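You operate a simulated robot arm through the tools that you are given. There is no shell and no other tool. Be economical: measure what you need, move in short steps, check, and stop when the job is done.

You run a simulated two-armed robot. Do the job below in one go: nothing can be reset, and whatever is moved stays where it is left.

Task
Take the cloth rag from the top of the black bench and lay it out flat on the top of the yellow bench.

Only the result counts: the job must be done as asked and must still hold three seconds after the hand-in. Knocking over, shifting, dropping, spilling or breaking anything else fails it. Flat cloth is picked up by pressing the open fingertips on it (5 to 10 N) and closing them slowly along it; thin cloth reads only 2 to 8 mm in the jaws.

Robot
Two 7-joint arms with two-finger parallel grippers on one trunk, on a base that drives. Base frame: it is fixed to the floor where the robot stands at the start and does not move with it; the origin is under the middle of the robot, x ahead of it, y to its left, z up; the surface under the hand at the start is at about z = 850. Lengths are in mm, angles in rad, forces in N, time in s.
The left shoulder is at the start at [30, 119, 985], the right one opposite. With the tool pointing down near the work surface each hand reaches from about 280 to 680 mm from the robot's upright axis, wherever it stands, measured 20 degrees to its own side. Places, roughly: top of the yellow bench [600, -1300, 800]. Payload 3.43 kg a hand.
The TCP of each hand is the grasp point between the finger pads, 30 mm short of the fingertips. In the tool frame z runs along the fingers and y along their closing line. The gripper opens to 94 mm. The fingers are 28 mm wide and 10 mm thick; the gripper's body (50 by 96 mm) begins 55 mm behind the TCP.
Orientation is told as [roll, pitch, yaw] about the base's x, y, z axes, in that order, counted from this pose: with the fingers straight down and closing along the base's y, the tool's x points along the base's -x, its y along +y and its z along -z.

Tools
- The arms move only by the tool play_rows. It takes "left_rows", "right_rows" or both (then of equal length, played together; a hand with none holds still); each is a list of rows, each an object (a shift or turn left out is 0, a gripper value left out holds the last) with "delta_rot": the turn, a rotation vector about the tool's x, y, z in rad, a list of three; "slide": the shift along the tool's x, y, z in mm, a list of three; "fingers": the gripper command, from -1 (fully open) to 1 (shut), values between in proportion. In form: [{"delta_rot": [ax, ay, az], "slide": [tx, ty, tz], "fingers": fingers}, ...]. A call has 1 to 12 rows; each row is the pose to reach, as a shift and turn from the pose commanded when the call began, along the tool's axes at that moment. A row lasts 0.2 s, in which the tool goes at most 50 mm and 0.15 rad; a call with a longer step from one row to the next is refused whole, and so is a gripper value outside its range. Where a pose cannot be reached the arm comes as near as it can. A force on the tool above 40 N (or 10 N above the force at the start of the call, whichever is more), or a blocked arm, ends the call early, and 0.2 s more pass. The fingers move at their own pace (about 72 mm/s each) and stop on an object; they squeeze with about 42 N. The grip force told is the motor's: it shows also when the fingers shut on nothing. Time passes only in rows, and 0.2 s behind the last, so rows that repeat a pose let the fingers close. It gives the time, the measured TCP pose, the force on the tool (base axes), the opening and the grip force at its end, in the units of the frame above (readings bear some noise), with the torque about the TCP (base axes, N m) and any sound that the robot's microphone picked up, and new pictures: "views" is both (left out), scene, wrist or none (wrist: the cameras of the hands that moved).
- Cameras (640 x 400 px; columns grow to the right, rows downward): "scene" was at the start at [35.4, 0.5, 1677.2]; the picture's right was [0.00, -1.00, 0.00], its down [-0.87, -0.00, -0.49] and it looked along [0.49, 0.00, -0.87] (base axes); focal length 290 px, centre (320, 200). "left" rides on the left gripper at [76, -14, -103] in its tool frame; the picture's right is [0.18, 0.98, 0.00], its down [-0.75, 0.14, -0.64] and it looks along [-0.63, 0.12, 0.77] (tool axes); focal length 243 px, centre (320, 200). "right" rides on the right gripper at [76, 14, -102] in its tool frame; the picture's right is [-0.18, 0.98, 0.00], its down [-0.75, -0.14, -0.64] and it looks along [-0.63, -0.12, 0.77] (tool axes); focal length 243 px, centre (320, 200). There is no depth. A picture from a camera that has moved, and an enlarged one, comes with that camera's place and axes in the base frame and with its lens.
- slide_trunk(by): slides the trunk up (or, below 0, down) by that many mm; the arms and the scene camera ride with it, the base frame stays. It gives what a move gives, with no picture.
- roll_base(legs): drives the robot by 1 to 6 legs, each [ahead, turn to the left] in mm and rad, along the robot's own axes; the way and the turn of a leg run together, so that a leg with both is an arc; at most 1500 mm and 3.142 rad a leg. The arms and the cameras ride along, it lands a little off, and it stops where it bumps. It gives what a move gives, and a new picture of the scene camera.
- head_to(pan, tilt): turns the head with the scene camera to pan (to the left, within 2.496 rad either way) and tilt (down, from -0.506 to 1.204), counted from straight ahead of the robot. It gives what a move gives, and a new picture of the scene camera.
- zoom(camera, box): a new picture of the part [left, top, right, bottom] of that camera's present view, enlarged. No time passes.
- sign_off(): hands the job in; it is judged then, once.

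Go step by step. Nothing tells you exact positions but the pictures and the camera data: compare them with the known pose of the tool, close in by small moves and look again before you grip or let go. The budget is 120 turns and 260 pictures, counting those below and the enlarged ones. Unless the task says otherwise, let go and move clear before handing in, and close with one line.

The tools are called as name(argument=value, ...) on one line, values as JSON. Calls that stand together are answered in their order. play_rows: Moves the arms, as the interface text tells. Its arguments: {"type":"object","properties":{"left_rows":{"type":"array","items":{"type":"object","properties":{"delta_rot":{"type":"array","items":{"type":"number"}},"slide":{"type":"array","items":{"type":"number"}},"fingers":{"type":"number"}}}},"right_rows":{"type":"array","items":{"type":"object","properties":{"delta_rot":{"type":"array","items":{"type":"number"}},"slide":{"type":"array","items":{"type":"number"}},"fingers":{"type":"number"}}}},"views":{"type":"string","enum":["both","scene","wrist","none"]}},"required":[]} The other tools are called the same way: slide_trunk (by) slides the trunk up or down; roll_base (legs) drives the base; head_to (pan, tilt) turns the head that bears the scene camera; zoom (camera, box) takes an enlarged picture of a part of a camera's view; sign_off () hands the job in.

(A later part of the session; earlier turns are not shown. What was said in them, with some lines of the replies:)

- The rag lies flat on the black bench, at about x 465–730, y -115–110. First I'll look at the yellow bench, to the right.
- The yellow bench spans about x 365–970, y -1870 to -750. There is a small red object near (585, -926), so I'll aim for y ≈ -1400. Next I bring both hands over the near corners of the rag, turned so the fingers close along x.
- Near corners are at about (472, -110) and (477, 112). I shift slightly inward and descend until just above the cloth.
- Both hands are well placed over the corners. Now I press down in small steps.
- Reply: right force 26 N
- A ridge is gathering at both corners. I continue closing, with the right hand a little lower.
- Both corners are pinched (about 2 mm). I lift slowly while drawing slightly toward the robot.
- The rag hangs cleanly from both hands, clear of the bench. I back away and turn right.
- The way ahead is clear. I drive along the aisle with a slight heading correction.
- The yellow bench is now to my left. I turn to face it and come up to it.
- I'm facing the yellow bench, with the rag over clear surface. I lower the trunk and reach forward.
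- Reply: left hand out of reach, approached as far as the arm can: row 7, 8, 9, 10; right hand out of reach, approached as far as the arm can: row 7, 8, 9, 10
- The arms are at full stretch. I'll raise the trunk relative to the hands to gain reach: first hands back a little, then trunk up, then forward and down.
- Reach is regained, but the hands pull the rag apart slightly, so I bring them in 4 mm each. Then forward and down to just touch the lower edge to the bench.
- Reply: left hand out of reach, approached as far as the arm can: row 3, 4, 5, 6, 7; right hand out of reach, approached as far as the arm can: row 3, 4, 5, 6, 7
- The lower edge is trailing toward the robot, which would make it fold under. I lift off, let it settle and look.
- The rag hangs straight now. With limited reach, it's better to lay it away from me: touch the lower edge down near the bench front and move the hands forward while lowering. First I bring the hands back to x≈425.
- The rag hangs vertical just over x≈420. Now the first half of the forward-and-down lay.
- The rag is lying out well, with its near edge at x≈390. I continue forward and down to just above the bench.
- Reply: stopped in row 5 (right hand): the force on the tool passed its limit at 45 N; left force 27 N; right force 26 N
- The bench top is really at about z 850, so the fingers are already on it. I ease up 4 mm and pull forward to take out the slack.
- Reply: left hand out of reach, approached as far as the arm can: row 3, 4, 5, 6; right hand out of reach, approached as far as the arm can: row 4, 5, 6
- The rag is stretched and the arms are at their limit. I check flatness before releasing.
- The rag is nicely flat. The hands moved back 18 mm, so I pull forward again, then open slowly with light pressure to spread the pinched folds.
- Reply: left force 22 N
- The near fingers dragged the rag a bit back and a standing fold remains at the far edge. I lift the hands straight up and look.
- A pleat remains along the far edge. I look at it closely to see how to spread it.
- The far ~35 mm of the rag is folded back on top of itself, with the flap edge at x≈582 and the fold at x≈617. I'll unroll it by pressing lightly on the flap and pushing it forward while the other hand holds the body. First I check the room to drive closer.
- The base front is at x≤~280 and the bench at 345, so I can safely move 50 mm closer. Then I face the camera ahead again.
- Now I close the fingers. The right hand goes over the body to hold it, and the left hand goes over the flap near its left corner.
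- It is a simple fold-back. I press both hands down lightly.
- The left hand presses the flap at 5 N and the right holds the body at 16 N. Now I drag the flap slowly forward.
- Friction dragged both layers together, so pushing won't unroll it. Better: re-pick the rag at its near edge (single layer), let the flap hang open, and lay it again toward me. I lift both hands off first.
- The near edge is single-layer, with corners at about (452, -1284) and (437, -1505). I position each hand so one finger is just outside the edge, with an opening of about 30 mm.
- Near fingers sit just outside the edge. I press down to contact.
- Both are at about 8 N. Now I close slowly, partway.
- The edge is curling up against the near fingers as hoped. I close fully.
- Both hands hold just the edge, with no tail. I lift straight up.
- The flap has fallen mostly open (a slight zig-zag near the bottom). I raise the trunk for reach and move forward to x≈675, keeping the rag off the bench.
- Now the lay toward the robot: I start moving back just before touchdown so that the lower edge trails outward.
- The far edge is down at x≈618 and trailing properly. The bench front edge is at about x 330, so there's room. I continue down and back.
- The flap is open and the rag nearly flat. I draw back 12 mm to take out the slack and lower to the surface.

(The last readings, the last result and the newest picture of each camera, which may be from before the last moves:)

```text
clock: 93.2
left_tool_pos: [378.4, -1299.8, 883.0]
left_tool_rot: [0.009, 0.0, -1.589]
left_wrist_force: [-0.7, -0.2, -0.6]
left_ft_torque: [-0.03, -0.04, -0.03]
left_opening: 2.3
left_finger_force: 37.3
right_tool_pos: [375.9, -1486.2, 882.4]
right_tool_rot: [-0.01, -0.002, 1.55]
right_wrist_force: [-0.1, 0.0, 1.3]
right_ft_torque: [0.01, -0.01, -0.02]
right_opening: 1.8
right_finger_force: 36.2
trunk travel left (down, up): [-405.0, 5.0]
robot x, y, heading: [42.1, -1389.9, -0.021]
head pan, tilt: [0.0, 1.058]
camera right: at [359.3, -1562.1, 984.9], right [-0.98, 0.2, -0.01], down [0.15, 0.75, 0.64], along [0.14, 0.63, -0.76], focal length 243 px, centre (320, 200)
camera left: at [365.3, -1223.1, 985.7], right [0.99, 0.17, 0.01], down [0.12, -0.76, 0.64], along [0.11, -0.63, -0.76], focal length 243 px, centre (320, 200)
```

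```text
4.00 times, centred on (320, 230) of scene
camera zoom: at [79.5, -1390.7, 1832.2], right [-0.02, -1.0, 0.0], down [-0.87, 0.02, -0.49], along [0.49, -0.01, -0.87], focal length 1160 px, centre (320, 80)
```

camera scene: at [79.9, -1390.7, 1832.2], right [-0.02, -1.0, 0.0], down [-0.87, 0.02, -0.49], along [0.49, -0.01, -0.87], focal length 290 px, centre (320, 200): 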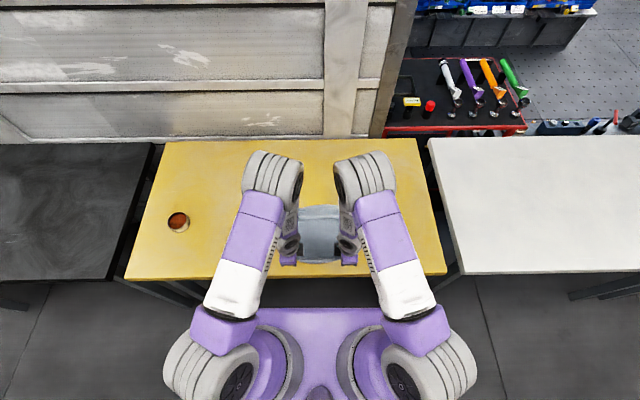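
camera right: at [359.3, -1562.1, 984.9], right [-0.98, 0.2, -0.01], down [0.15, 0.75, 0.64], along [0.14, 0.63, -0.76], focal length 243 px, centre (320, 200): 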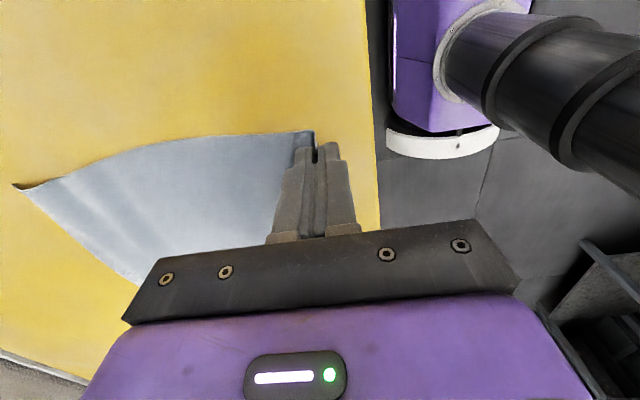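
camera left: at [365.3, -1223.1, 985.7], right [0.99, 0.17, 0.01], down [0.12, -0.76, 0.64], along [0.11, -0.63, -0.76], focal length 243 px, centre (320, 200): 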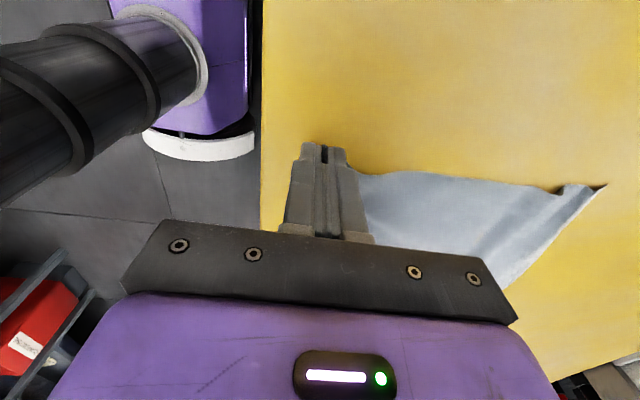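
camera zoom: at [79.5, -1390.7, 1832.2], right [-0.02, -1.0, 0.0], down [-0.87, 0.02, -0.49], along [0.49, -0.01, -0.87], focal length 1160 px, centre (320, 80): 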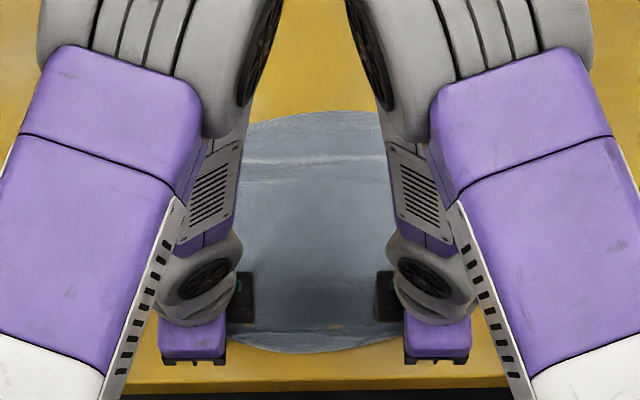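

The rag now slides as a whole, so it's taut enough. I release by opening without pressing and lift slowly.

play_rows(left_rows=[{"slide": [0, 0, -1], "fingers": 0.9}, {"slide": [0, 0, -1], "fingers": 0.75}, {"slide": [0, 0, -1], "fingers": 0.6}, {"slide": [0, 0, -1], "fingers": 0.4}, {"slide": [0, 0, -1], "fingers": 0.2}, {"slide": [0, 0, -1], "fingers": 0.2}, {"slide": [0, 0, -15]}, {"slide": [0, 0, -45]}, {"slide": [0, 0, -85]}, {"slide": [0, 0, -120]}], right_rows=[{"slide": [0, 0, -2], "fingers": 0.9}, {"slide": [0, 0, -2], "fingers": 0.75}, {"slide": [0, 0, -2], "fingers": 0.6}, {"slide": [0, 0, -2], "fingers": 0.4}, {"slide": [0, 0, -2], "fingers": 0.2}, {"slide": [0, 0, -2], "fingers": 0.2}, {"slide": [0, 0, -15]}, {"slide": [0, 0, -45]}, {"slide": [0, 0, -85]}, {"slide": [0, 0, -120]}])

zoom(camera="scene", box=[240, 180, 400, 280])

```text
clock: 95.5
left_tool_pos: [374.2, -1300.6, 1004.8]
left_tool_rot: [0.01, 0.0, -1.589]
left_wrist_force: [0.0, -0.6, 0.8]
left_ft_torque: [-0.01, -0.02, 0.02]
left_opening: 37.7
left_finger_force: 0.0
right_tool_pos: [373.1, -1484.1, 1004.0]
right_tool_rot: [-0.011, -0.001, 1.55]
right_wrist_force: [0.6, 0.3, -0.8]
right_ft_torque: [-0.01, -0.02, 0.02]
right_opening: 37.6
right_finger_force: 0.1
trunk travel left (down, up): [-405.0, 5.0]
robot x, y, heading: [45.1, -1389.5, -0.018]
head pan, tilt: [0.0, 1.058]
camera scene: at [77.8, -1390.8, 1832.2], right [-0.02, -1.0, 0.0], down [-0.87, 0.02, -0.49], along [0.49, -0.01, -0.87], focal length 290 px, centre (320, 200)
camera right: at [356.9, -1560.5, 1105.1], right [-0.98, 0.2, -0.01], down [0.15, 0.75, 0.64], along [0.14, 0.63, -0.76], focal length 243 px, centre (320, 200)
camera left: at [361.5, -1224.1, 1107.5], right [0.99, 0.17, 0.01], down [0.12, -0.76, 0.64], along [0.11, -0.63, -0.77], focal length 243 px, centre (320, 200)
```

scene: 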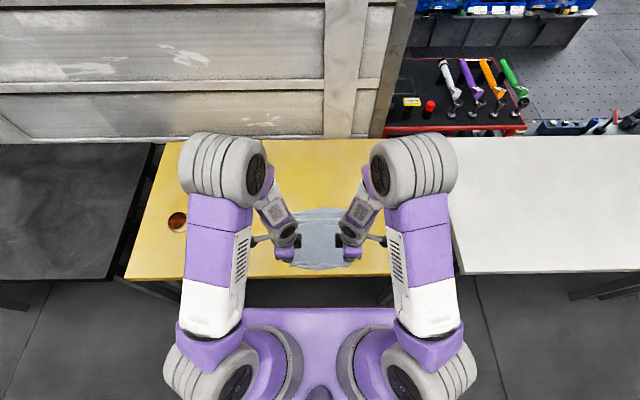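
right: 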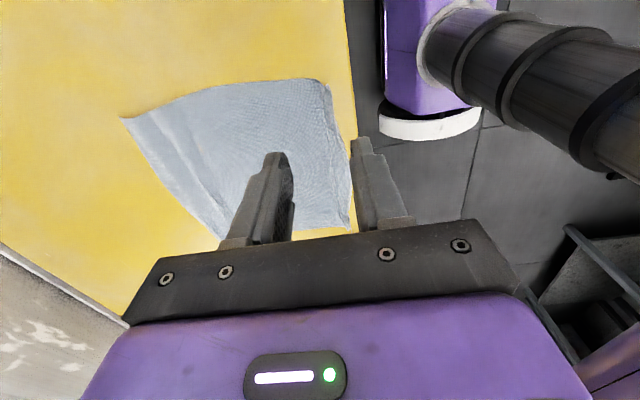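
left: 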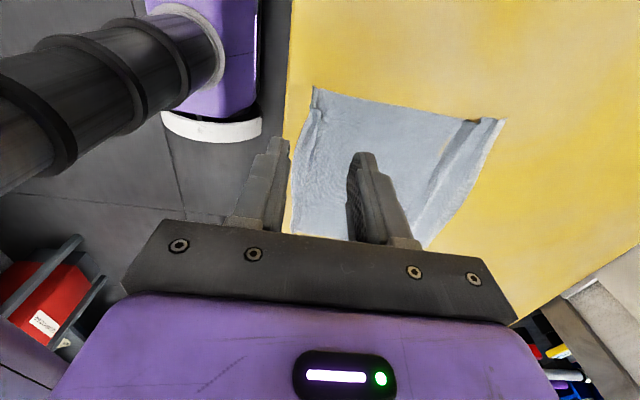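

```text
4.00 times, centred on (320, 230) of scene
camera zoom: at [77.8, -1390.8, 1832.2], right [-0.02, -1.0, 0.0], down [-0.87, 0.02, -0.49], along [0.49, -0.01, -0.87], focal length 1160 px, centre (320, 80)
```

zoom: 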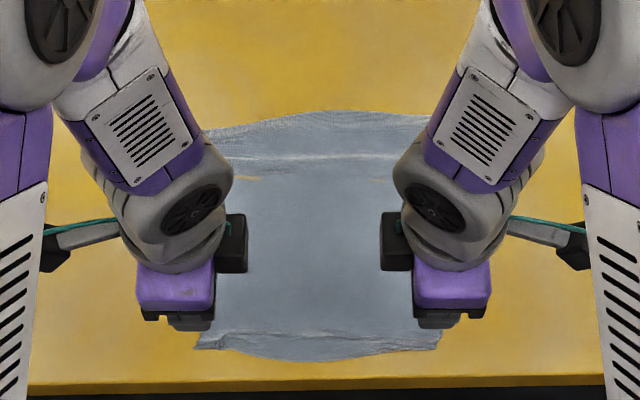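

The rag is lying unfolded, fully on the bench. I move the hands up and outward for a clear look.

play_rows(left_rows=[{"slide": [0, 0, -40]}, {"slide": [30, 0, -80]}, {"slide": [65, 0, -100]}, {"slide": [100, 0, -100]}, {"slide": [135, 0, -100]}, {"slide": [170, 0, -100]}], right_rows=[{"slide": [0, 0, -40]}, {"slide": [30, 0, -80]}, {"slide": [65, 0, -100]}, {"slide": [100, 0, -100]}, {"slide": [135, 0, -100]}, {"slide": [170, 0, -100]}], views="scene")

zoom(camera="scene", box=[260, 195, 380, 285])

```text
clock: 96.8
left_tool_pos: [380.0, -1127.3, 1104.1]
left_tool_rot: [0.009, -0.005, -1.591]
left_wrist_force: [-0.1, -0.7, -0.7]
left_ft_torque: [0.01, -0.05, 0.02]
left_opening: 37.6
left_finger_force: 0.1
right_tool_pos: [371.5, -1654.0, 1102.8]
right_tool_rot: [-0.011, -0.003, 1.551]
right_wrist_force: [-0.9, 0.5, 0.5]
right_ft_torque: [0.01, 0.03, 0.0]
right_opening: 37.7
right_finger_force: 0.1
trunk travel left (down, up): [-405.0, 5.0]
robot x, y, heading: [42.7, -1389.2, -0.021]
head pan, tilt: [0.0, 1.058]
camera scene: at [78.7, -1390.7, 1832.2], right [-0.02, -1.0, 0.0], down [-0.87, 0.02, -0.49], along [0.49, -0.01, -0.87], focal length 290 px, centre (320, 200)
```

scene: 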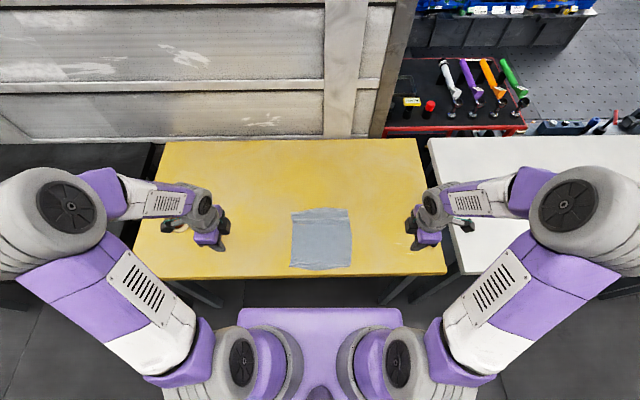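

```text
4.44 times, centred on (320, 240) of scene
camera zoom: at [78.7, -1390.7, 1832.2], right [-0.02, -1.0, 0.0], down [-0.87, 0.02, -0.49], along [0.49, -0.01, -0.87], focal length 1289 px, centre (320, 22)
```

zoom: 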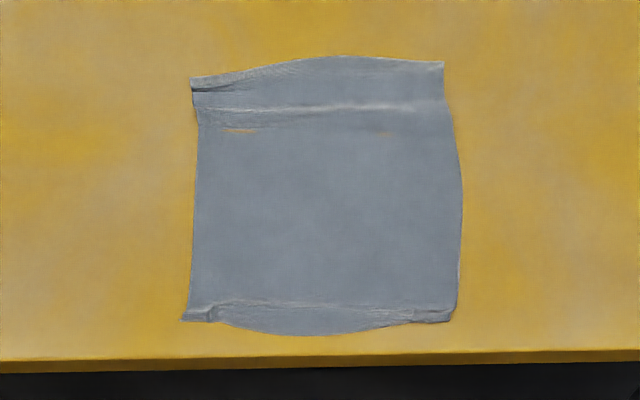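

The rag is flat except for a small wave near the far edge and a slight curl at the near hem. I'll iron the far wave: straddle it with narrowly open fingers, press, and spread. First I move over and look.

play_rows(left_rows=[{"slide": [-15, 18, 0], "fingers": 0.574}, {"slide": [-32, 36, 5]}, {"slide": [-50, 54, 15]}, {"slide": [-65, 75, 30]}, {"slide": [-85, 95, 45]}, {"slide": [-102, 115, 65]}, {"slide": [-120, 135, 85]}, {"slide": [-138, 155, 105]}, {"slide": [-155, 178, 125]}, {"slide": [-172, 199, 145]}, {"slide": [-172, 199, 164]}, {"slide": [-172, 199, 164]}], right_rows=[{"slide": [-15, -18, 0], "fingers": 0.574}, {"slide": [-32, -36, 5]}, {"slide": [-50, -54, 15]}, {"slide": [-65, -75, 30]}, {"slide": [-85, -95, 45]}, {"slide": [-102, -115, 65]}, {"slide": [-120, -135, 85]}, {"slide": [-138, -155, 105]}, {"slide": [-155, -178, 125]}, {"slide": [-171, -201, 145]}, {"slide": [-171, -201, 163]}, {"slide": [-171, -201, 163]}], views="wrist")

zoom(camera="left", box=[240, 60, 400, 240])

zoom(camera="right", box=[240, 60, 400, 240])

```text
clock: 99.5
left_tool_pos: [576.9, -1304.2, 940.5]
left_tool_rot: [0.008, -0.001, -1.587]
left_wrist_force: [0.8, 0.3, -0.7]
left_ft_torque: [0.01, -0.01, -0.02]
left_opening: 19.8
left_finger_force: 0.0
right_tool_pos: [576.7, -1489.0, 941.7]
right_tool_rot: [-0.009, -0.002, 1.55]
right_wrist_force: [0.0, -0.3, 0.4]
right_ft_torque: [0.04, 0.0, -0.01]
right_opening: 20.1
right_finger_force: 0.1
trunk travel left (down, up): [-405.0, 5.0]
robot x, y, heading: [45.1, -1392.7, -0.02]
head pan, tilt: [0.0, 1.058]
camera right: at [560.1, -1564.1, 1044.1], right [-0.98, 0.2, -0.01], down [0.15, 0.75, 0.64], along [0.14, 0.63, -0.76], focal length 243 px, centre (320, 200)
camera left: at [563.1, -1227.7, 1043.7], right [0.99, 0.17, 0.01], down [0.12, -0.76, 0.64], along [0.11, -0.63, -0.76], focal length 243 px, centre (320, 200)
```

right: 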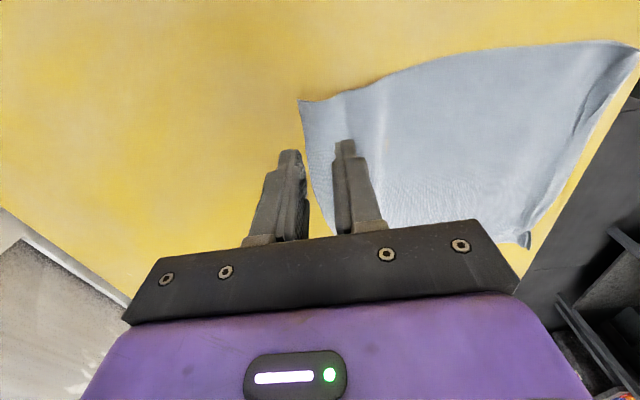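
left: 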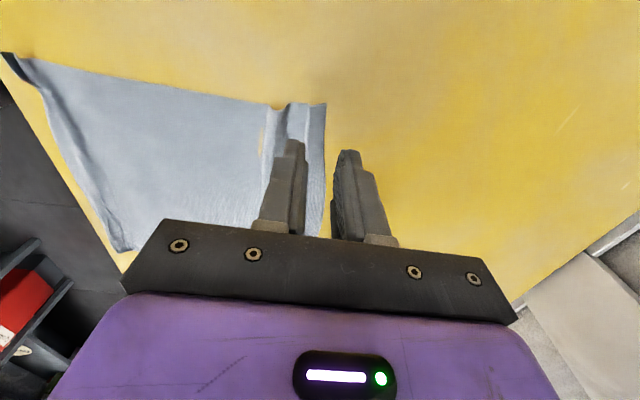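

```text
2.22 times, centred on (320, 150) of left
camera zoom: at [563.1, -1227.7, 1043.7], right [0.99, 0.17, 0.01], down [0.12, -0.76, 0.64], along [0.11, -0.63, -0.76], focal length 539 px, centre (320, 311)
```

zoom: 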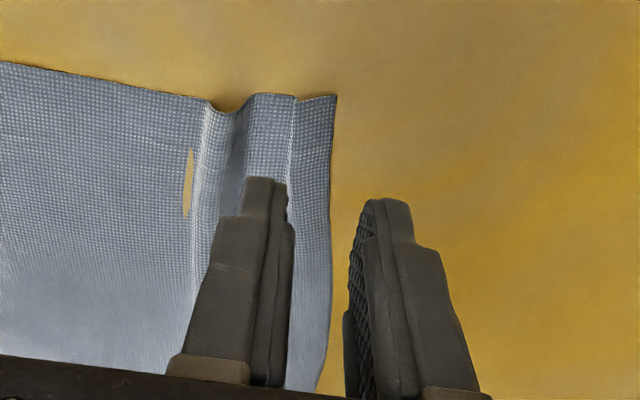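

```text
2.22 times, centred on (320, 150) of right
camera zoom: at [560.1, -1564.1, 1044.1], right [-0.98, 0.2, -0.01], down [0.15, 0.75, 0.64], along [0.14, 0.63, -0.76], focal length 539 px, centre (320, 311)
```

zoom: 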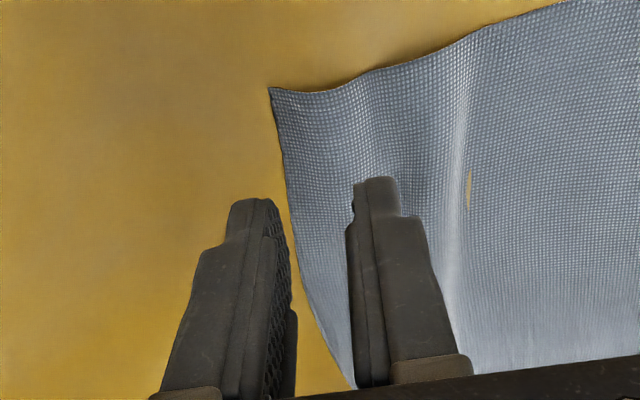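

The waves are gentle. I straddle them (left centre x≈553, right x≈560) with 30 mm opening and lower.

play_rows(left_rows=[{"slide": [0, -24, 0], "fingers": 0.36}, {"slide": [0, -24, 30]}, {"slide": [0, -24, 50]}, {"slide": [0, -24, 57]}, {"slide": [0, -24, 57]}], right_rows=[{"slide": [0, 17, 0], "fingers": 0.36}, {"slide": [0, 17, 30]}, {"slide": [0, 17, 50]}, {"slide": [0, 17, 58]}, {"slide": [0, 17, 58]}], views="none")

play_rows(left_rows=[{"slide": [0, 0, 1]}, {"slide": [0, 0, 1.7]}, {"slide": [0, 0, 1.7]}, {"slide": [0, 0, 1.7]}], right_rows=[{"slide": [0, 0, 1]}, {"slide": [0, 0, 1.7]}, {"slide": [0, 0, 1.7]}, {"slide": [0, 0, 1.7]}], views="none")

```text
clock: 100.7
left_tool_pos: [553.5, -1302.3, 882.3]
left_tool_rot: [0.011, 0.0, -1.588]
left_wrist_force: [-0.7, -0.3, -0.4]
left_ft_torque: [0.01, 0.04, 0.03]
left_opening: 30.2
left_finger_force: 0.0
right_tool_pos: [561.6, -1487.4, 883.6]
right_tool_rot: [-0.011, -0.002, 1.549]
right_wrist_force: [-1.0, 0.0, 0.8]
right_ft_torque: [0.01, 0.01, 0.05]
right_opening: 30.1
right_finger_force: 0.1
trunk travel left (down, up): [-405.0, 5.0]
robot x, y, heading: [43.0, -1387.2, -0.014]
head pan, tilt: [0.0, 1.058]
```

```text
clock: 101.7
left_tool_pos: [553.8, -1303.6, 882.6]
left_tool_rot: [0.01, -0.001, -1.588]
left_wrist_force: [0.3, 0.2, 0.4]
left_ft_torque: [-0.03, -0.02, 0.01]
left_opening: 30.1
left_finger_force: 0.8
right_tool_pos: [560.1, -1487.8, 882.4]
right_tool_rot: [-0.01, -0.003, 1.55]
right_wrist_force: [0.1, -0.2, -0.3]
right_ft_torque: [-0.01, 0.0, 0.0]
right_opening: 30.0
right_finger_force: 0.1
trunk travel left (down, up): [-405.0, 5.0]
robot x, y, heading: [45.6, -1391.0, -0.02]
head pan, tilt: [0.0, 1.058]
```

play_rows(left_rows=[{"slide": [0, 0, 0.7]}, {"slide": [0, 0, 1.2]}, {"slide": [0, 0, 1.2]}, {"slide": [0, 0, 1.2]}], right_rows=[{"slide": [0, 0, 0.7]}, {"slide": [0, 0, 1.2]}, {"slide": [0, 0, 1.2]}, {"slide": [0, 0, 1.2]}], views="none")

```text
clock: 102.7
left_tool_pos: [553.9, -1304.0, 881.1]
left_tool_rot: [0.012, -0.002, -1.59]
left_wrist_force: [1.0, 1.5, 8.1]
left_ft_torque: [0.06, -0.11, 0.01]
left_opening: 30.3
left_finger_force: 0.1
right_tool_pos: [560.7, -1488.0, 881.1]
right_tool_rot: [-0.012, -0.003, 1.55]
right_wrist_force: [-0.3, 1.0, -0.7]
right_ft_torque: [0.01, -0.04, 0.02]
right_opening: 30.3
right_finger_force: 0.2
trunk travel left (down, up): [-405.0, 5.0]
robot x, y, heading: [45.7, -1391.5, -0.021]
head pan, tilt: [0.0, 1.058]
```

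play_rows(left_rows=[{"fingers": 0.36}, {"fingers": 0.36}, {"fingers": 0.3}, {"fingers": 0.24}, {"fingers": 0.18}, {"fingers": 0.12}, {"fingers": 0.06}, {"fingers": 0}, {"fingers": -0.06}, {"fingers": -0.12}, {"fingers": -0.12}], right_rows=[{"slide": [0, 0, 0.7], "fingers": 0.36}, {"slide": [0, 0, 0.9], "fingers": 0.36}, {"slide": [0, 0, 0.9], "fingers": 0.3}, {"slide": [0, 0, 0.9], "fingers": 0.24}, {"slide": [0, 0, 0.9], "fingers": 0.18}, {"slide": [0, 0, 0.9], "fingers": 0.12}, {"slide": [0, 0, 0.9], "fingers": 0.06}, {"slide": [0, 0, 0.9], "fingers": 0}, {"slide": [0, 0, 0.9], "fingers": -0.06}, {"slide": [0, 0, 0.9], "fingers": -0.12}, {"slide": [0, 0, 0.9], "fingers": -0.12}], views="wrist")

```text
clock: 105.0
left_tool_pos: [552.4, -1305.1, 881.4]
left_tool_rot: [0.01, -0.001, -1.589]
left_wrist_force: [1.0, 0.3, 4.7]
left_ft_torque: [-0.02, 0.16, 0.01]
left_opening: 52.0
left_finger_force: 0.0
right_tool_pos: [559.4, -1488.7, 881.7]
right_tool_rot: [-0.012, -0.001, 1.55]
right_wrist_force: [3.5, -0.3, 19.6]
right_ft_torque: [-0.14, 0.55, 0.04]
right_opening: 50.2
right_finger_force: 0.0
trunk travel left (down, up): [-405.0, 5.0]
robot x, y, heading: [43.1, -1387.7, -0.017]
head pan, tilt: [0.0, 1.058]
camera right: at [543.1, -1564.7, 983.4], right [-0.98, 0.2, -0.01], down [0.15, 0.75, 0.65], along [0.14, 0.63, -0.76], focal length 243 px, centre (320, 200)
camera left: at [539.3, -1227.5, 984.3], right [0.99, 0.17, 0.01], down [0.12, -0.76, 0.64], along [0.12, -0.63, -0.76], focal length 243 px, centre (320, 200)
```

right: 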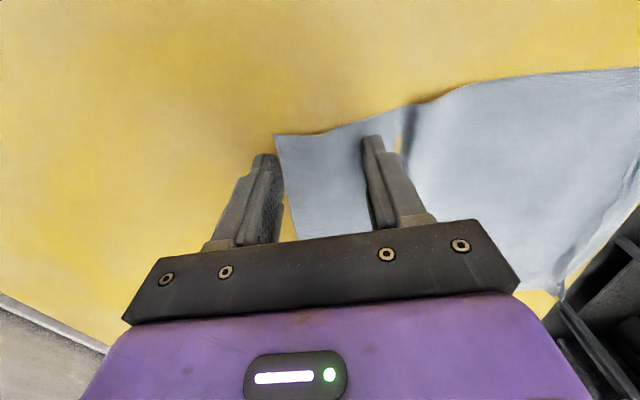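
left: 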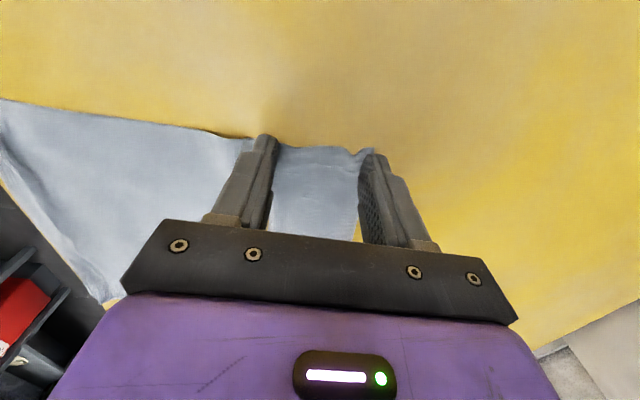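

The section between the fingers is flat now. I lift, swing aside and check overall.

play_rows(left_rows=[{"slide": [0, 0, -20]}, {"slide": [0, 0, -60]}, {"slide": [0, 0, -100]}, {"slide": [35, 0, -130]}, {"slide": [75, 0, -130]}, {"slide": [115, 0, -130]}], right_rows=[{"slide": [0, 0, -20]}, {"slide": [0, 0, -60]}, {"slide": [0, 0, -100]}, {"slide": [35, 0, -130]}, {"slide": [75, 0, -130]}, {"slide": [115, 0, -130]}], views="wrist")

zoom(camera="scene", box=[260, 195, 380, 285])

```text
clock: 106.5
left_tool_pos: [553.1, -1189.6, 1012.9]
left_tool_rot: [0.01, -0.002, -1.588]
left_wrist_force: [0.1, -0.1, -0.4]
left_ft_torque: [-0.01, 0.01, 0.02]
left_opening: 52.2
left_finger_force: 0.0
right_tool_pos: [555.1, -1603.9, 1009.4]
right_tool_rot: [-0.01, -0.003, 1.552]
right_wrist_force: [-0.2, -0.9, 1.4]
right_ft_torque: [0.0, 0.0, 0.01]
right_opening: 52.6
right_finger_force: 0.1
trunk travel left (down, up): [-405.0, 5.0]
robot x, y, heading: [47.2, -1388.5, -0.021]
head pan, tilt: [0.0, 1.058]
camera right: at [538.4, -1680.1, 1111.6], right [-0.98, 0.2, -0.01], down [0.15, 0.75, 0.64], along [0.14, 0.63, -0.76], focal length 243 px, centre (320, 200)
camera left: at [539.2, -1112.4, 1115.5], right [0.99, 0.17, 0.01], down [0.12, -0.75, 0.64], along [0.11, -0.63, -0.76], focal length 243 px, centre (320, 200)
```

right: 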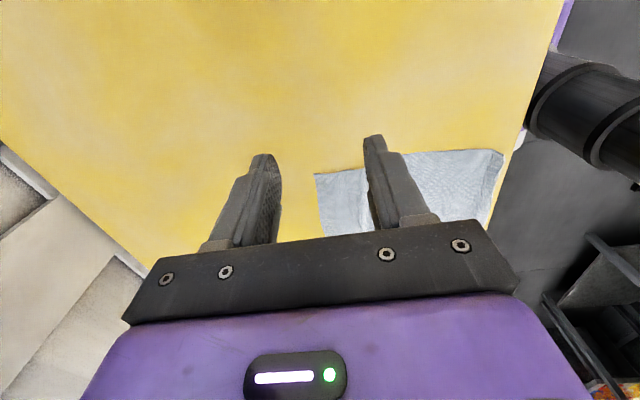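
left: 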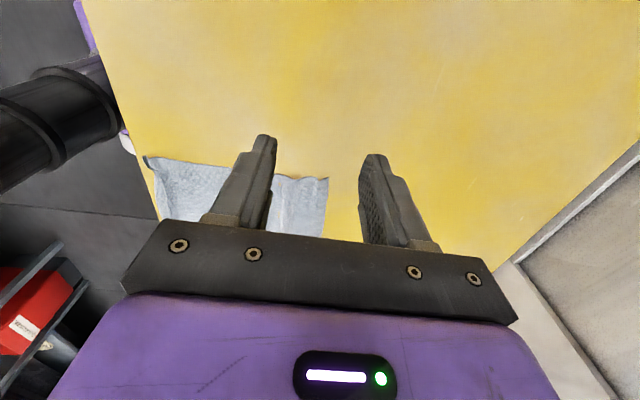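

```text
4.44 times, centred on (320, 240) of scene
camera zoom: at [78.6, -1390.8, 1832.2], right [-0.02, -1.0, 0.0], down [-0.87, 0.02, -0.49], along [0.49, -0.01, -0.87], focal length 1289 px, centre (320, 22)
```

zoom: 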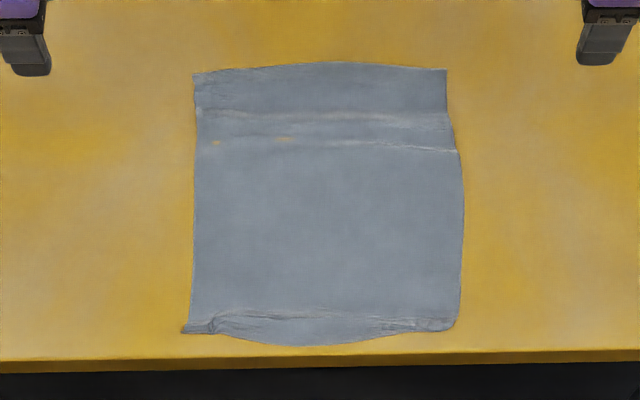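

It's quite flat now but shifted slightly toward the front edge. I'll press both closed hands on the far corners and drag the rag forward; this straightens the waves and moves it away from the front edge.

play_rows(left_rows=[{"slide": [-30, 5, 0], "fingers": 1}, {"slide": [-65, 10, 0]}, {"slide": [-100, 18, 10]}, {"slide": [-114, 21, 40]}, {"slide": [-114, 21, 75]}, {"slide": [-114, 21, 105]}, {"slide": [-114, 21, 122]}, {"slide": [-114, 21, 128]}, {"slide": [-114, 21, 130]}, {"slide": [-114, 21, 130]}], right_rows=[{"slide": [-30, -5, 0], "fingers": 1}, {"slide": [-65, -10, 0]}, {"slide": [-100, -15, 10]}, {"slide": [-118, -17, 40]}, {"slide": [-118, -17, 75]}, {"slide": [-118, -17, 102]}, {"slide": [-118, -17, 119]}, {"slide": [-118, -17, 124]}, {"slide": [-118, -17, 126.5]}, {"slide": [-118, -17, 126.5]}], views="wrist")

```text
clock: 108.7
left_tool_pos: [574.0, -1303.8, 881.4]
left_tool_rot: [0.01, -0.002, -1.59]
left_wrist_force: [0.1, -0.1, 0.8]
left_ft_torque: [-0.01, -0.02, -0.01]
left_opening: 0.4
left_finger_force: 32.7
right_tool_pos: [577.2, -1486.2, 881.8]
right_tool_rot: [-0.012, -0.002, 1.551]
right_wrist_force: [-0.7, 0.4, -0.2]
right_ft_torque: [0.0, 0.0, -0.01]
right_opening: 0.0
right_finger_force: 33.3
trunk travel left (down, up): [-405.0, 5.0]
robot x, y, heading: [46.6, -1391.8, -0.019]
head pan, tilt: [0.0, 1.058]
camera right: at [560.7, -1562.2, 985.7], right [-0.98, 0.2, -0.01], down [0.15, 0.75, 0.64], along [0.14, 0.63, -0.76], focal length 243 px, centre (320, 200)
camera left: at [561.0, -1227.4, 984.2], right [0.99, 0.17, 0.01], down [0.12, -0.76, 0.64], along [0.11, -0.63, -0.76], focal length 243 px, centre (320, 200)
```

right: 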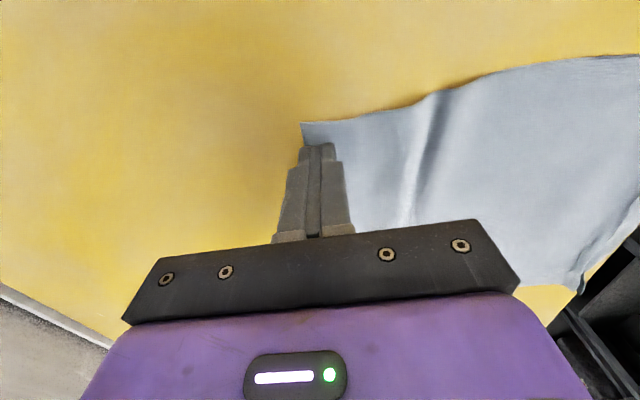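
left: 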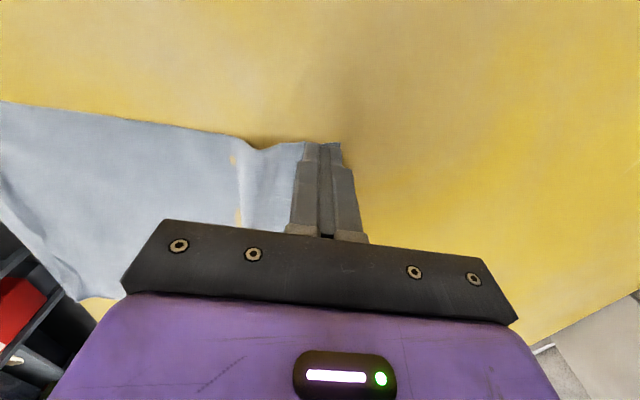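

Well placed on the far strip. I press a little and drag forward.

play_rows(left_rows=[{"slide": [0, 0, 0.8]}, {"slide": [0, 0, 1.2]}, {"slide": [0, 0, 1.2]}], right_rows=[{"slide": [0, 0, 0.8]}, {"slide": [0, 0, 1.4]}, {"slide": [0, 0, 1.4]}], views="none")

play_rows(left_rows=[{"slide": [0, 4, 0]}, {"slide": [0, 9, 0]}, {"slide": [0, 14, 0]}, {"slide": [0, 19, 0]}, {"slide": [0, 24, 0]}, {"slide": [0, 28, 0]}, {"slide": [0, 28, 0]}], right_rows=[{"slide": [0, -4, 0]}, {"slide": [0, -9, 0]}, {"slide": [0, -14, 0]}, {"slide": [0, -19, 0]}, {"slide": [0, -24, 0]}, {"slide": [0, -28, 0]}, {"slide": [0, -28, 0]}], views="wrist")

zoom(camera="scene", box=[260, 195, 380, 285])

```text
clock: 109.5
left_tool_pos: [573.8, -1305.9, 880.6]
left_tool_rot: [0.01, -0.002, -1.588]
left_wrist_force: [-0.8, 2.7, 4.5]
left_ft_torque: [0.04, -0.01, 0.02]
left_opening: 0.4
left_finger_force: 33.0
right_tool_pos: [577.6, -1486.4, 882.3]
right_tool_rot: [-0.011, -0.002, 1.55]
right_wrist_force: [-0.4, 0.2, -0.1]
right_ft_torque: [-0.02, -0.04, 0.0]
right_opening: 0.0
right_finger_force: 32.8
trunk travel left (down, up): [-405.0, 5.0]
robot x, y, heading: [44.3, -1390.8, -0.014]
head pan, tilt: [0.0, 1.058]
```

```text
clock: 111.0
left_tool_pos: [601.5, -1303.3, 879.8]
left_tool_rot: [0.008, -0.001, -1.589]
left_wrist_force: [-0.7, -0.6, 4.4]
left_ft_torque: [0.02, 0.03, 0.02]
left_opening: 0.1
left_finger_force: 32.8
right_tool_pos: [604.1, -1485.9, 883.9]
right_tool_rot: [-0.01, -0.001, 1.55]
right_wrist_force: [0.1, -0.8, -0.2]
right_ft_torque: [-0.03, 0.01, -0.02]
right_opening: 0.0
right_finger_force: 32.9
trunk travel left (down, up): [-405.0, 5.0]
robot x, y, heading: [49.1, -1390.7, -0.017]
head pan, tilt: [0.0, 1.058]
camera right: at [588.5, -1562.3, 985.4], right [-0.98, 0.2, -0.01], down [0.15, 0.75, 0.64], along [0.14, 0.63, -0.76], focal length 243 px, centre (320, 200)
camera left: at [588.8, -1227.5, 984.0], right [0.99, 0.17, 0.01], down [0.12, -0.75, 0.64], along [0.11, -0.63, -0.76], focal length 243 px, centre (320, 200)
```

right: 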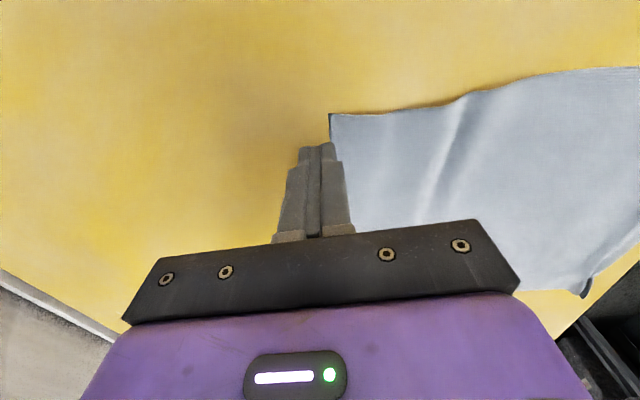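
left: 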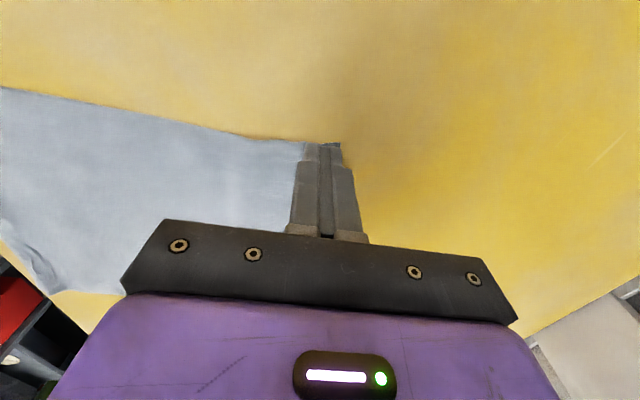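

```text
4.44 times, centred on (320, 240) of scene
camera zoom: at [79.0, -1390.9, 1832.2], right [-0.02, -1.0, 0.0], down [-0.87, 0.02, -0.49], along [0.49, -0.01, -0.87], focal length 1289 px, centre (320, 22)
```

zoom: 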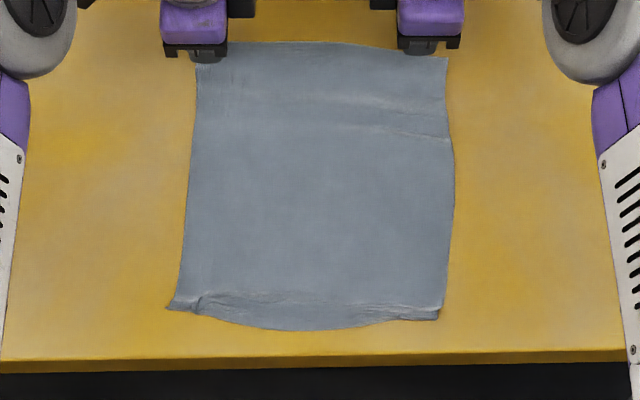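

The left side worked very well; the right hand had too little pressure. I repeat on the right while the left keeps holding.

play_rows(right_rows=[{"slide": [0, 0, -12]}, {"slide": [0, 14, -12]}, {"slide": [0, 28, -12]}, {"slide": [0, 28, -3]}, {"slide": [0, 28, 1]}, {"slide": [0, 28, 2.3]}, {"slide": [0, 28, 2.3]}], views="none")

```text
clock: 112.7
left_tool_pos: [602.7, -1303.3, 880.4]
left_tool_rot: [0.01, -0.002, -1.588]
left_wrist_force: [0.2, 0.1, 0.1]
left_ft_torque: [0.01, 0.0, -0.03]
left_opening: 0.0
left_finger_force: 32.7
right_tool_pos: [577.5, -1485.3, 880.9]
right_tool_rot: [-0.013, -0.002, 1.55]
right_wrist_force: [-1.3, 0.0, 6.9]
right_ft_torque: [-0.07, 0.09, -0.02]
right_opening: 0.0
right_finger_force: 32.9
trunk travel left (down, up): [-405.0, 5.0]
robot x, y, heading: [45.0, -1387.7, -0.018]
head pan, tilt: [0.0, 1.058]
```

play_rows(left_rows=[{"slide": [0, 0, 0.5]}, {"slide": [0, 0, 0.7]}, {"slide": [0, 2, 0.7]}, {"slide": [0, 3, 0.7]}, {"slide": [0, 4, 0.7]}, {"slide": [0, 5, 0.7]}, {"slide": [0, 6, 0.7]}, {"slide": [0, 6, 0.7]}], right_rows=[{"slide": [0, -4, 0.2]}, {"slide": [0, -9, 0.3]}, {"slide": [0, -14, 0.4]}, {"slide": [0, -19, 0.5]}, {"slide": [0, -24, 0.6]}, {"slide": [0, -28, 0.6]}, {"slide": [0, -32, 0.6]}, {"slide": [0, -32, 0.6]}], views="none")

zoom(camera="scene", box=[260, 195, 380, 285])

```text
clock: 114.5
left_tool_pos: [607.9, -1304.0, 881.5]
left_tool_rot: [0.013, -0.002, -1.588]
left_wrist_force: [-3.5, 1.3, 17.3]
left_ft_torque: [0.08, 0.12, -0.02]
left_opening: 0.0
left_finger_force: 32.8
right_tool_pos: [607.3, -1486.8, 882.2]
right_tool_rot: [-0.012, -0.002, 1.55]
right_wrist_force: [-1.1, 0.0, 4.5]
right_ft_torque: [-0.07, 0.03, -0.04]
right_opening: 0.2
right_finger_force: 33.2
trunk travel left (down, up): [-405.0, 5.0]
robot x, y, heading: [42.4, -1390.7, -0.019]
head pan, tilt: [0.0, 1.058]
```

```text
4.44 times, centred on (320, 240) of scene
camera zoom: at [76.6, -1390.7, 1832.3], right [-0.02, -1.0, 0.0], down [-0.87, 0.02, -0.49], along [0.49, -0.01, -0.87], focal length 1289 px, centre (320, 22)
```

zoom: 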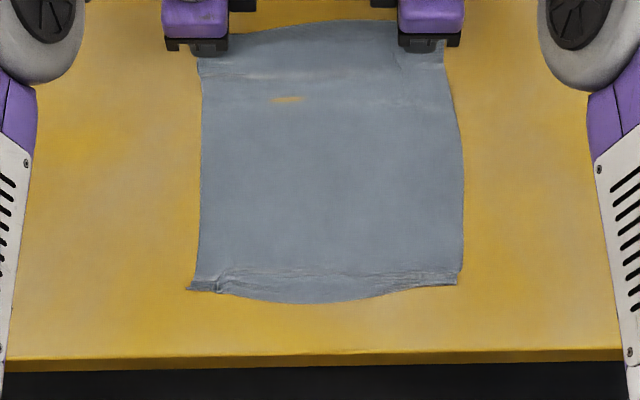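

The far part is smooth now. I lift and move over the near corners to do the same gently toward me.

play_rows(left_rows=[{"slide": [0, 0, -15]}, {"slide": [0, 0, -50]}, {"slide": [0, -40, -70]}, {"slide": [0, -85, -70]}, {"slide": [0, -130, -70]}, {"slide": [0, -175, -70]}, {"slide": [0, -205, -70]}, {"slide": [0, -205, -60]}], right_rows=[{"slide": [0, 0, -15]}, {"slide": [0, 0, -50]}, {"slide": [0, 40, -70]}, {"slide": [0, 85, -70]}, {"slide": [0, 130, -70]}, {"slide": [0, 175, -70]}, {"slide": [0, 205, -70]}, {"slide": [0, 205, -60]}], views="wrist")

zoom(camera="left", box=[240, 60, 400, 240])

zoom(camera="right", box=[240, 60, 400, 240])

```text
clock: 116.2
left_tool_pos: [404.0, -1301.6, 937.7]
left_tool_rot: [0.008, -0.004, -1.586]
left_wrist_force: [0.3, -0.6, 0.5]
left_ft_torque: [-0.02, 0.01, -0.04]
left_opening: 0.0
left_finger_force: 33.3
right_tool_pos: [402.6, -1482.4, 938.6]
right_tool_rot: [-0.011, -0.002, 1.549]
right_wrist_force: [0.2, -0.5, -0.4]
right_ft_torque: [0.01, 0.01, 0.0]
right_opening: 0.0
right_finger_force: 33.2
trunk travel left (down, up): [-405.0, 5.0]
robot x, y, heading: [42.6, -1387.7, -0.017]
head pan, tilt: [0.0, 1.058]
camera right: at [386.7, -1557.7, 1040.4], right [-0.98, 0.2, -0.01], down [0.15, 0.75, 0.65], along [0.14, 0.63, -0.76], focal length 243 px, centre (320, 200)
camera left: at [390.0, -1224.7, 1040.5], right [0.99, 0.17, 0.01], down [0.12, -0.75, 0.64], along [0.11, -0.63, -0.76], focal length 243 px, centre (320, 200)
```

right: 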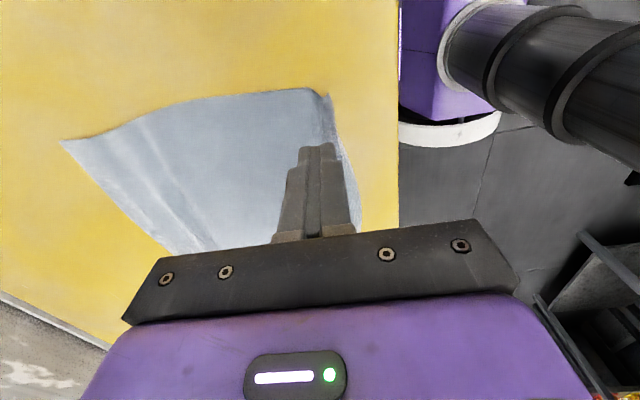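
left: 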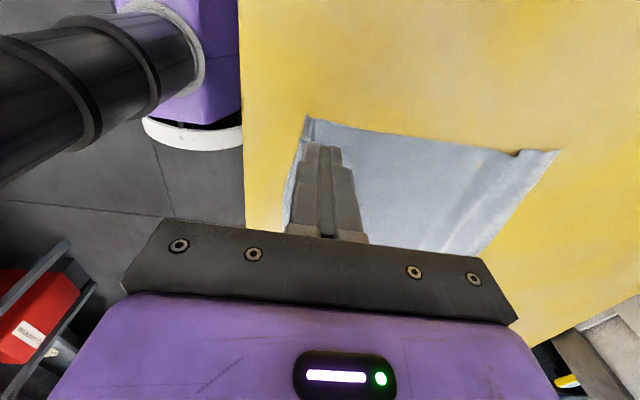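

```text
2.22 times, centred on (320, 150) of left
camera zoom: at [390.0, -1224.7, 1040.5], right [0.99, 0.17, 0.01], down [0.12, -0.75, 0.64], along [0.11, -0.63, -0.76], focal length 539 px, centre (320, 311)
```

zoom: 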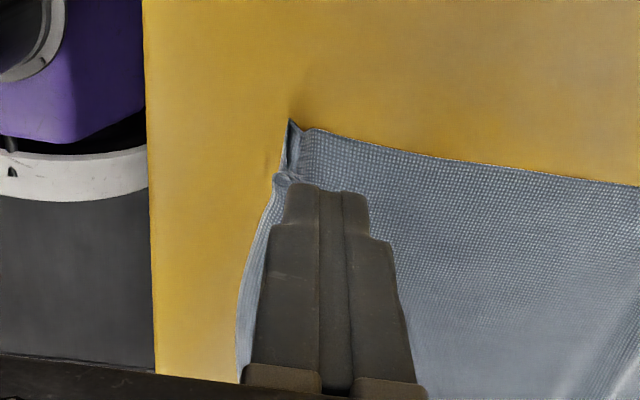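

```text
2.22 times, centred on (320, 150) of right
camera zoom: at [386.7, -1557.7, 1040.4], right [-0.98, 0.2, -0.01], down [0.15, 0.75, 0.65], along [0.14, 0.63, -0.76], focal length 539 px, centre (320, 311)
```

zoom: 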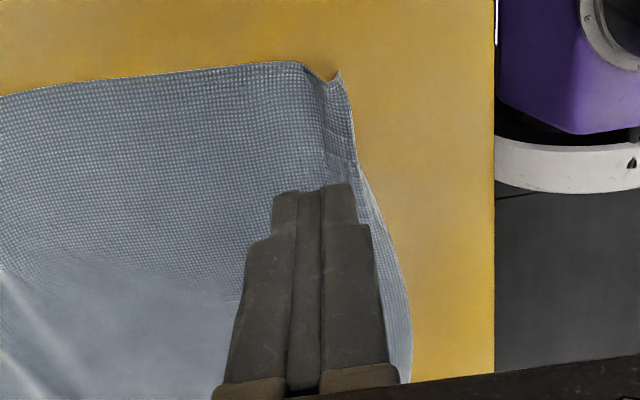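

The near hem curls are only a few millimetres. I press on the near corners and draw gently 15 mm toward me.

play_rows(left_rows=[{"slide": [0, -6, 25]}, {"slide": [0, -6, 45]}, {"slide": [0, -6, 54]}, {"slide": [0, -6, 57]}, {"slide": [0, -6, 57.5]}, {"slide": [0, -6, 57.5]}], right_rows=[{"slide": [0, 5, 25]}, {"slide": [0, 5, 45]}, {"slide": [0, 5, 54]}, {"slide": [0, 5, 57]}, {"slide": [0, 5, 58]}, {"slide": [0, 5, 58]}], views="none")

```text
clock: 117.7
left_tool_pos: [397.9, -1300.9, 882.2]
left_tool_rot: [0.01, -0.002, -1.588]
left_wrist_force: [1.1, -1.5, 6.0]
left_ft_torque: [-0.07, -0.01, 0.0]
left_opening: 0.0
left_finger_force: 33.5
right_tool_pos: [399.6, -1481.8, 881.8]
right_tool_rot: [-0.015, -0.002, 1.551]
right_wrist_force: [0.3, -1.0, 23.6]
right_ft_torque: [-0.07, 0.07, 0.02]
right_opening: 0.0
right_finger_force: 33.2
trunk travel left (down, up): [-405.0, 5.0]
robot x, y, heading: [42.1, -1389.2, -0.016]
head pan, tilt: [0.0, 1.058]
```

play_rows(left_rows=[{"slide": [0, 0, 0]}, {"slide": [0, -4, 0]}, {"slide": [0, -8, 0]}, {"slide": [0, -12, 0]}, {"slide": [0, -16, 0]}, {"slide": [0, -16, 0]}], right_rows=[{"slide": [0, 0, -1]}, {"slide": [0, 4, -1.2]}, {"slide": [0, 8, -1.2]}, {"slide": [0, 12, -1.2]}, {"slide": [0, 16, -1.2]}, {"slide": [0, 16, -1.2]}], views="none")

play_rows(left_rows=[{"slide": [0, 0, -20]}, {"slide": [0, 0, -60]}, {"slide": [10, 0, -100]}, {"slide": [40, 0, -130]}, {"slide": [80, 0, -140]}, {"slide": [120, 0, -140]}, {"slide": [160, 0, -140]}], right_rows=[{"slide": [0, 0, -20]}, {"slide": [0, 0, -60]}, {"slide": [10, 0, -100]}, {"slide": [40, 0, -130]}, {"slide": [80, 0, -140]}, {"slide": [120, 0, -140]}, {"slide": [160, 0, -140]}], views="wrist")

zoom(camera="scene", box=[260, 195, 380, 285])

```text
clock: 119.0
left_tool_pos: [383.3, -1299.8, 880.3]
left_tool_rot: [0.013, 0.001, -1.587]
left_wrist_force: [7.2, -1.2, 36.7]
left_ft_torque: [-0.26, -0.06, 0.01]
left_opening: 0.0
left_finger_force: 33.1
right_tool_pos: [382.8, -1481.7, 881.5]
right_tool_rot: [-0.013, -0.002, 1.549]
right_wrist_force: [4.9, 0.7, 27.7]
right_ft_torque: [-0.01, -0.08, 0.01]
right_opening: 0.0
right_finger_force: 33.2
trunk travel left (down, up): [-405.0, 5.0]
robot x, y, heading: [40.6, -1387.6, -0.019]
head pan, tilt: [0.0, 1.058]
```

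```text
clock: 120.7
left_tool_pos: [382.7, -1139.4, 1021.1]
left_tool_rot: [0.009, -0.002, -1.589]
left_wrist_force: [-0.2, 0.2, 0.7]
left_ft_torque: [0.0, -0.01, 0.0]
left_opening: 0.1
left_finger_force: 32.9
right_tool_pos: [377.9, -1642.3, 1021.3]
right_tool_rot: [-0.01, -0.002, 1.552]
right_wrist_force: [-0.2, 0.7, -0.5]
right_ft_torque: [0.01, -0.02, 0.0]
right_opening: 0.0
right_finger_force: 33.1
trunk travel left (down, up): [-405.0, 5.0]
robot x, y, heading: [45.5, -1392.7, -0.026]
head pan, tilt: [0.0, 1.058]
camera right: at [360.1, -1718.0, 1124.1], right [-0.98, 0.2, -0.01], down [0.15, 0.75, 0.64], along [0.14, 0.63, -0.76], focal length 243 px, centre (320, 200)
camera left: at [368.9, -1062.9, 1123.5], right [0.99, 0.17, 0.01], down [0.12, -0.76, 0.64], along [0.11, -0.63, -0.76], focal length 243 px, centre (320, 200)
```

right: 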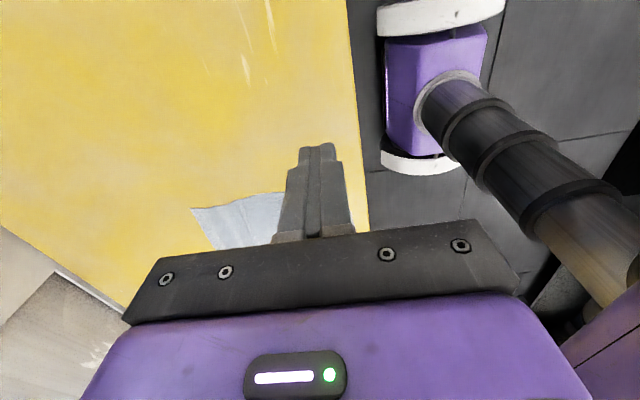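
left: 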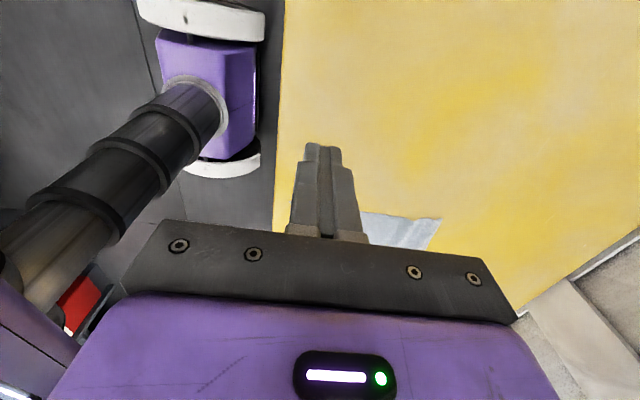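

```text
4.44 times, centred on (320, 240) of scene
camera zoom: at [78.5, -1390.7, 1832.2], right [-0.02, -1.0, 0.0], down [-0.87, 0.02, -0.49], along [0.49, -0.01, -0.87], focal length 1289 px, centre (320, 22)
```

zoom: 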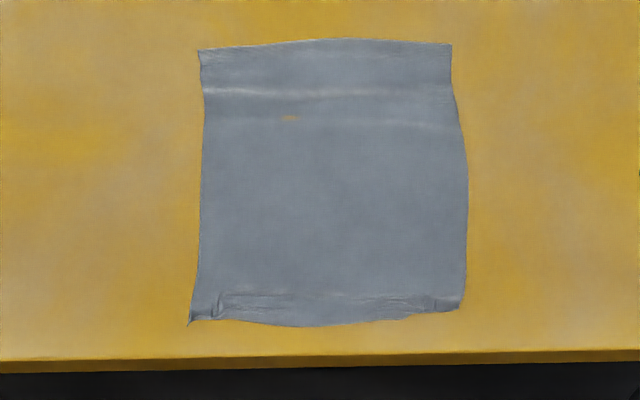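

The rag lies flat, covering about x 365–612 and well on the bench. One last check of the small object on the bench.

zoom(camera="scene", box=[0, 0, 640, 400])

```text
1.00 times, centred on (320, 200) of scene (not enlarged: the box is as wide or as high as the picture)
camera zoom: at [78.5, -1390.7, 1832.2], right [-0.02, -1.0, 0.0], down [-0.87, 0.02, -0.49], along [0.49, -0.01, -0.87], focal length 290 px, centre (320, 200)
```

zoom: 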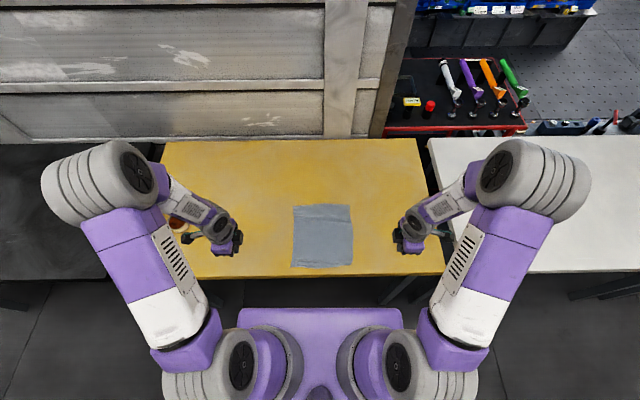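

The left wrist hovers near the small cup, so I raise both hands clear before handing in.

play_rows(left_rows=[{"slide": [0, 0, -40]}, {"slide": [0, 0, -80]}, {"slide": [-20, 0, -100]}, {"slide": [-40, 0, -100]}], right_rows=[{"slide": [0, 0, -40]}, {"slide": [0, 0, -80]}, {"slide": [0, 0, -100]}, {"slide": [0, 0, -100]}], views="scene")

```text
clock: 121.7
left_tool_pos: [382.8, -1179.5, 1120.5]
left_tool_rot: [0.008, 0.0, -1.589]
left_wrist_force: [0.6, -0.6, -0.4]
left_ft_torque: [-0.01, -0.01, 0.01]
left_opening: 0.1
left_finger_force: 33.3
right_tool_pos: [376.3, -1640.7, 1119.0]
right_tool_rot: [-0.011, -0.002, 1.55]
right_wrist_force: [0.8, 0.1, 0.3]
right_ft_torque: [0.01, -0.01, -0.04]
right_opening: 0.0
right_finger_force: 33.7
trunk travel left (down, up): [-405.0, 5.0]
robot x, y, heading: [45.8, -1389.6, -0.02]
head pan, tilt: [0.0, 1.058]
camera scene: at [80.0, -1391.2, 1832.1], right [-0.02, -1.0, 0.0], down [-0.87, 0.02, -0.49], along [0.49, -0.01, -0.87], focal length 290 px, centre (320, 200)
```

scene: 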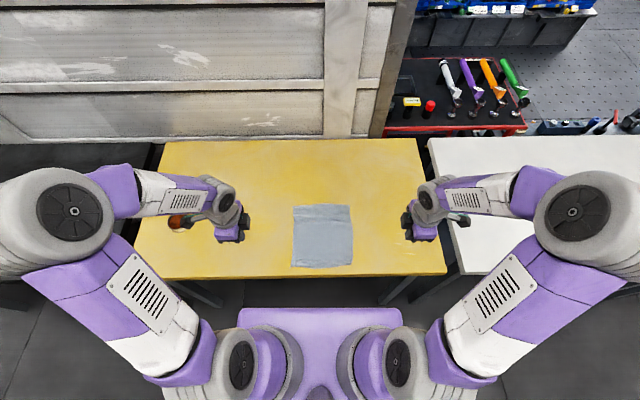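

The cup is undisturbed, the rag lies flat, and the hands are clear. I hand in.

sign_off()

```text
The job is handed in.
```

The cloth rag is off the black bench and spread out flat on the yellow bench, with only slight ripples at the edges; both hands are clear, and the pictures show nothing else moved.
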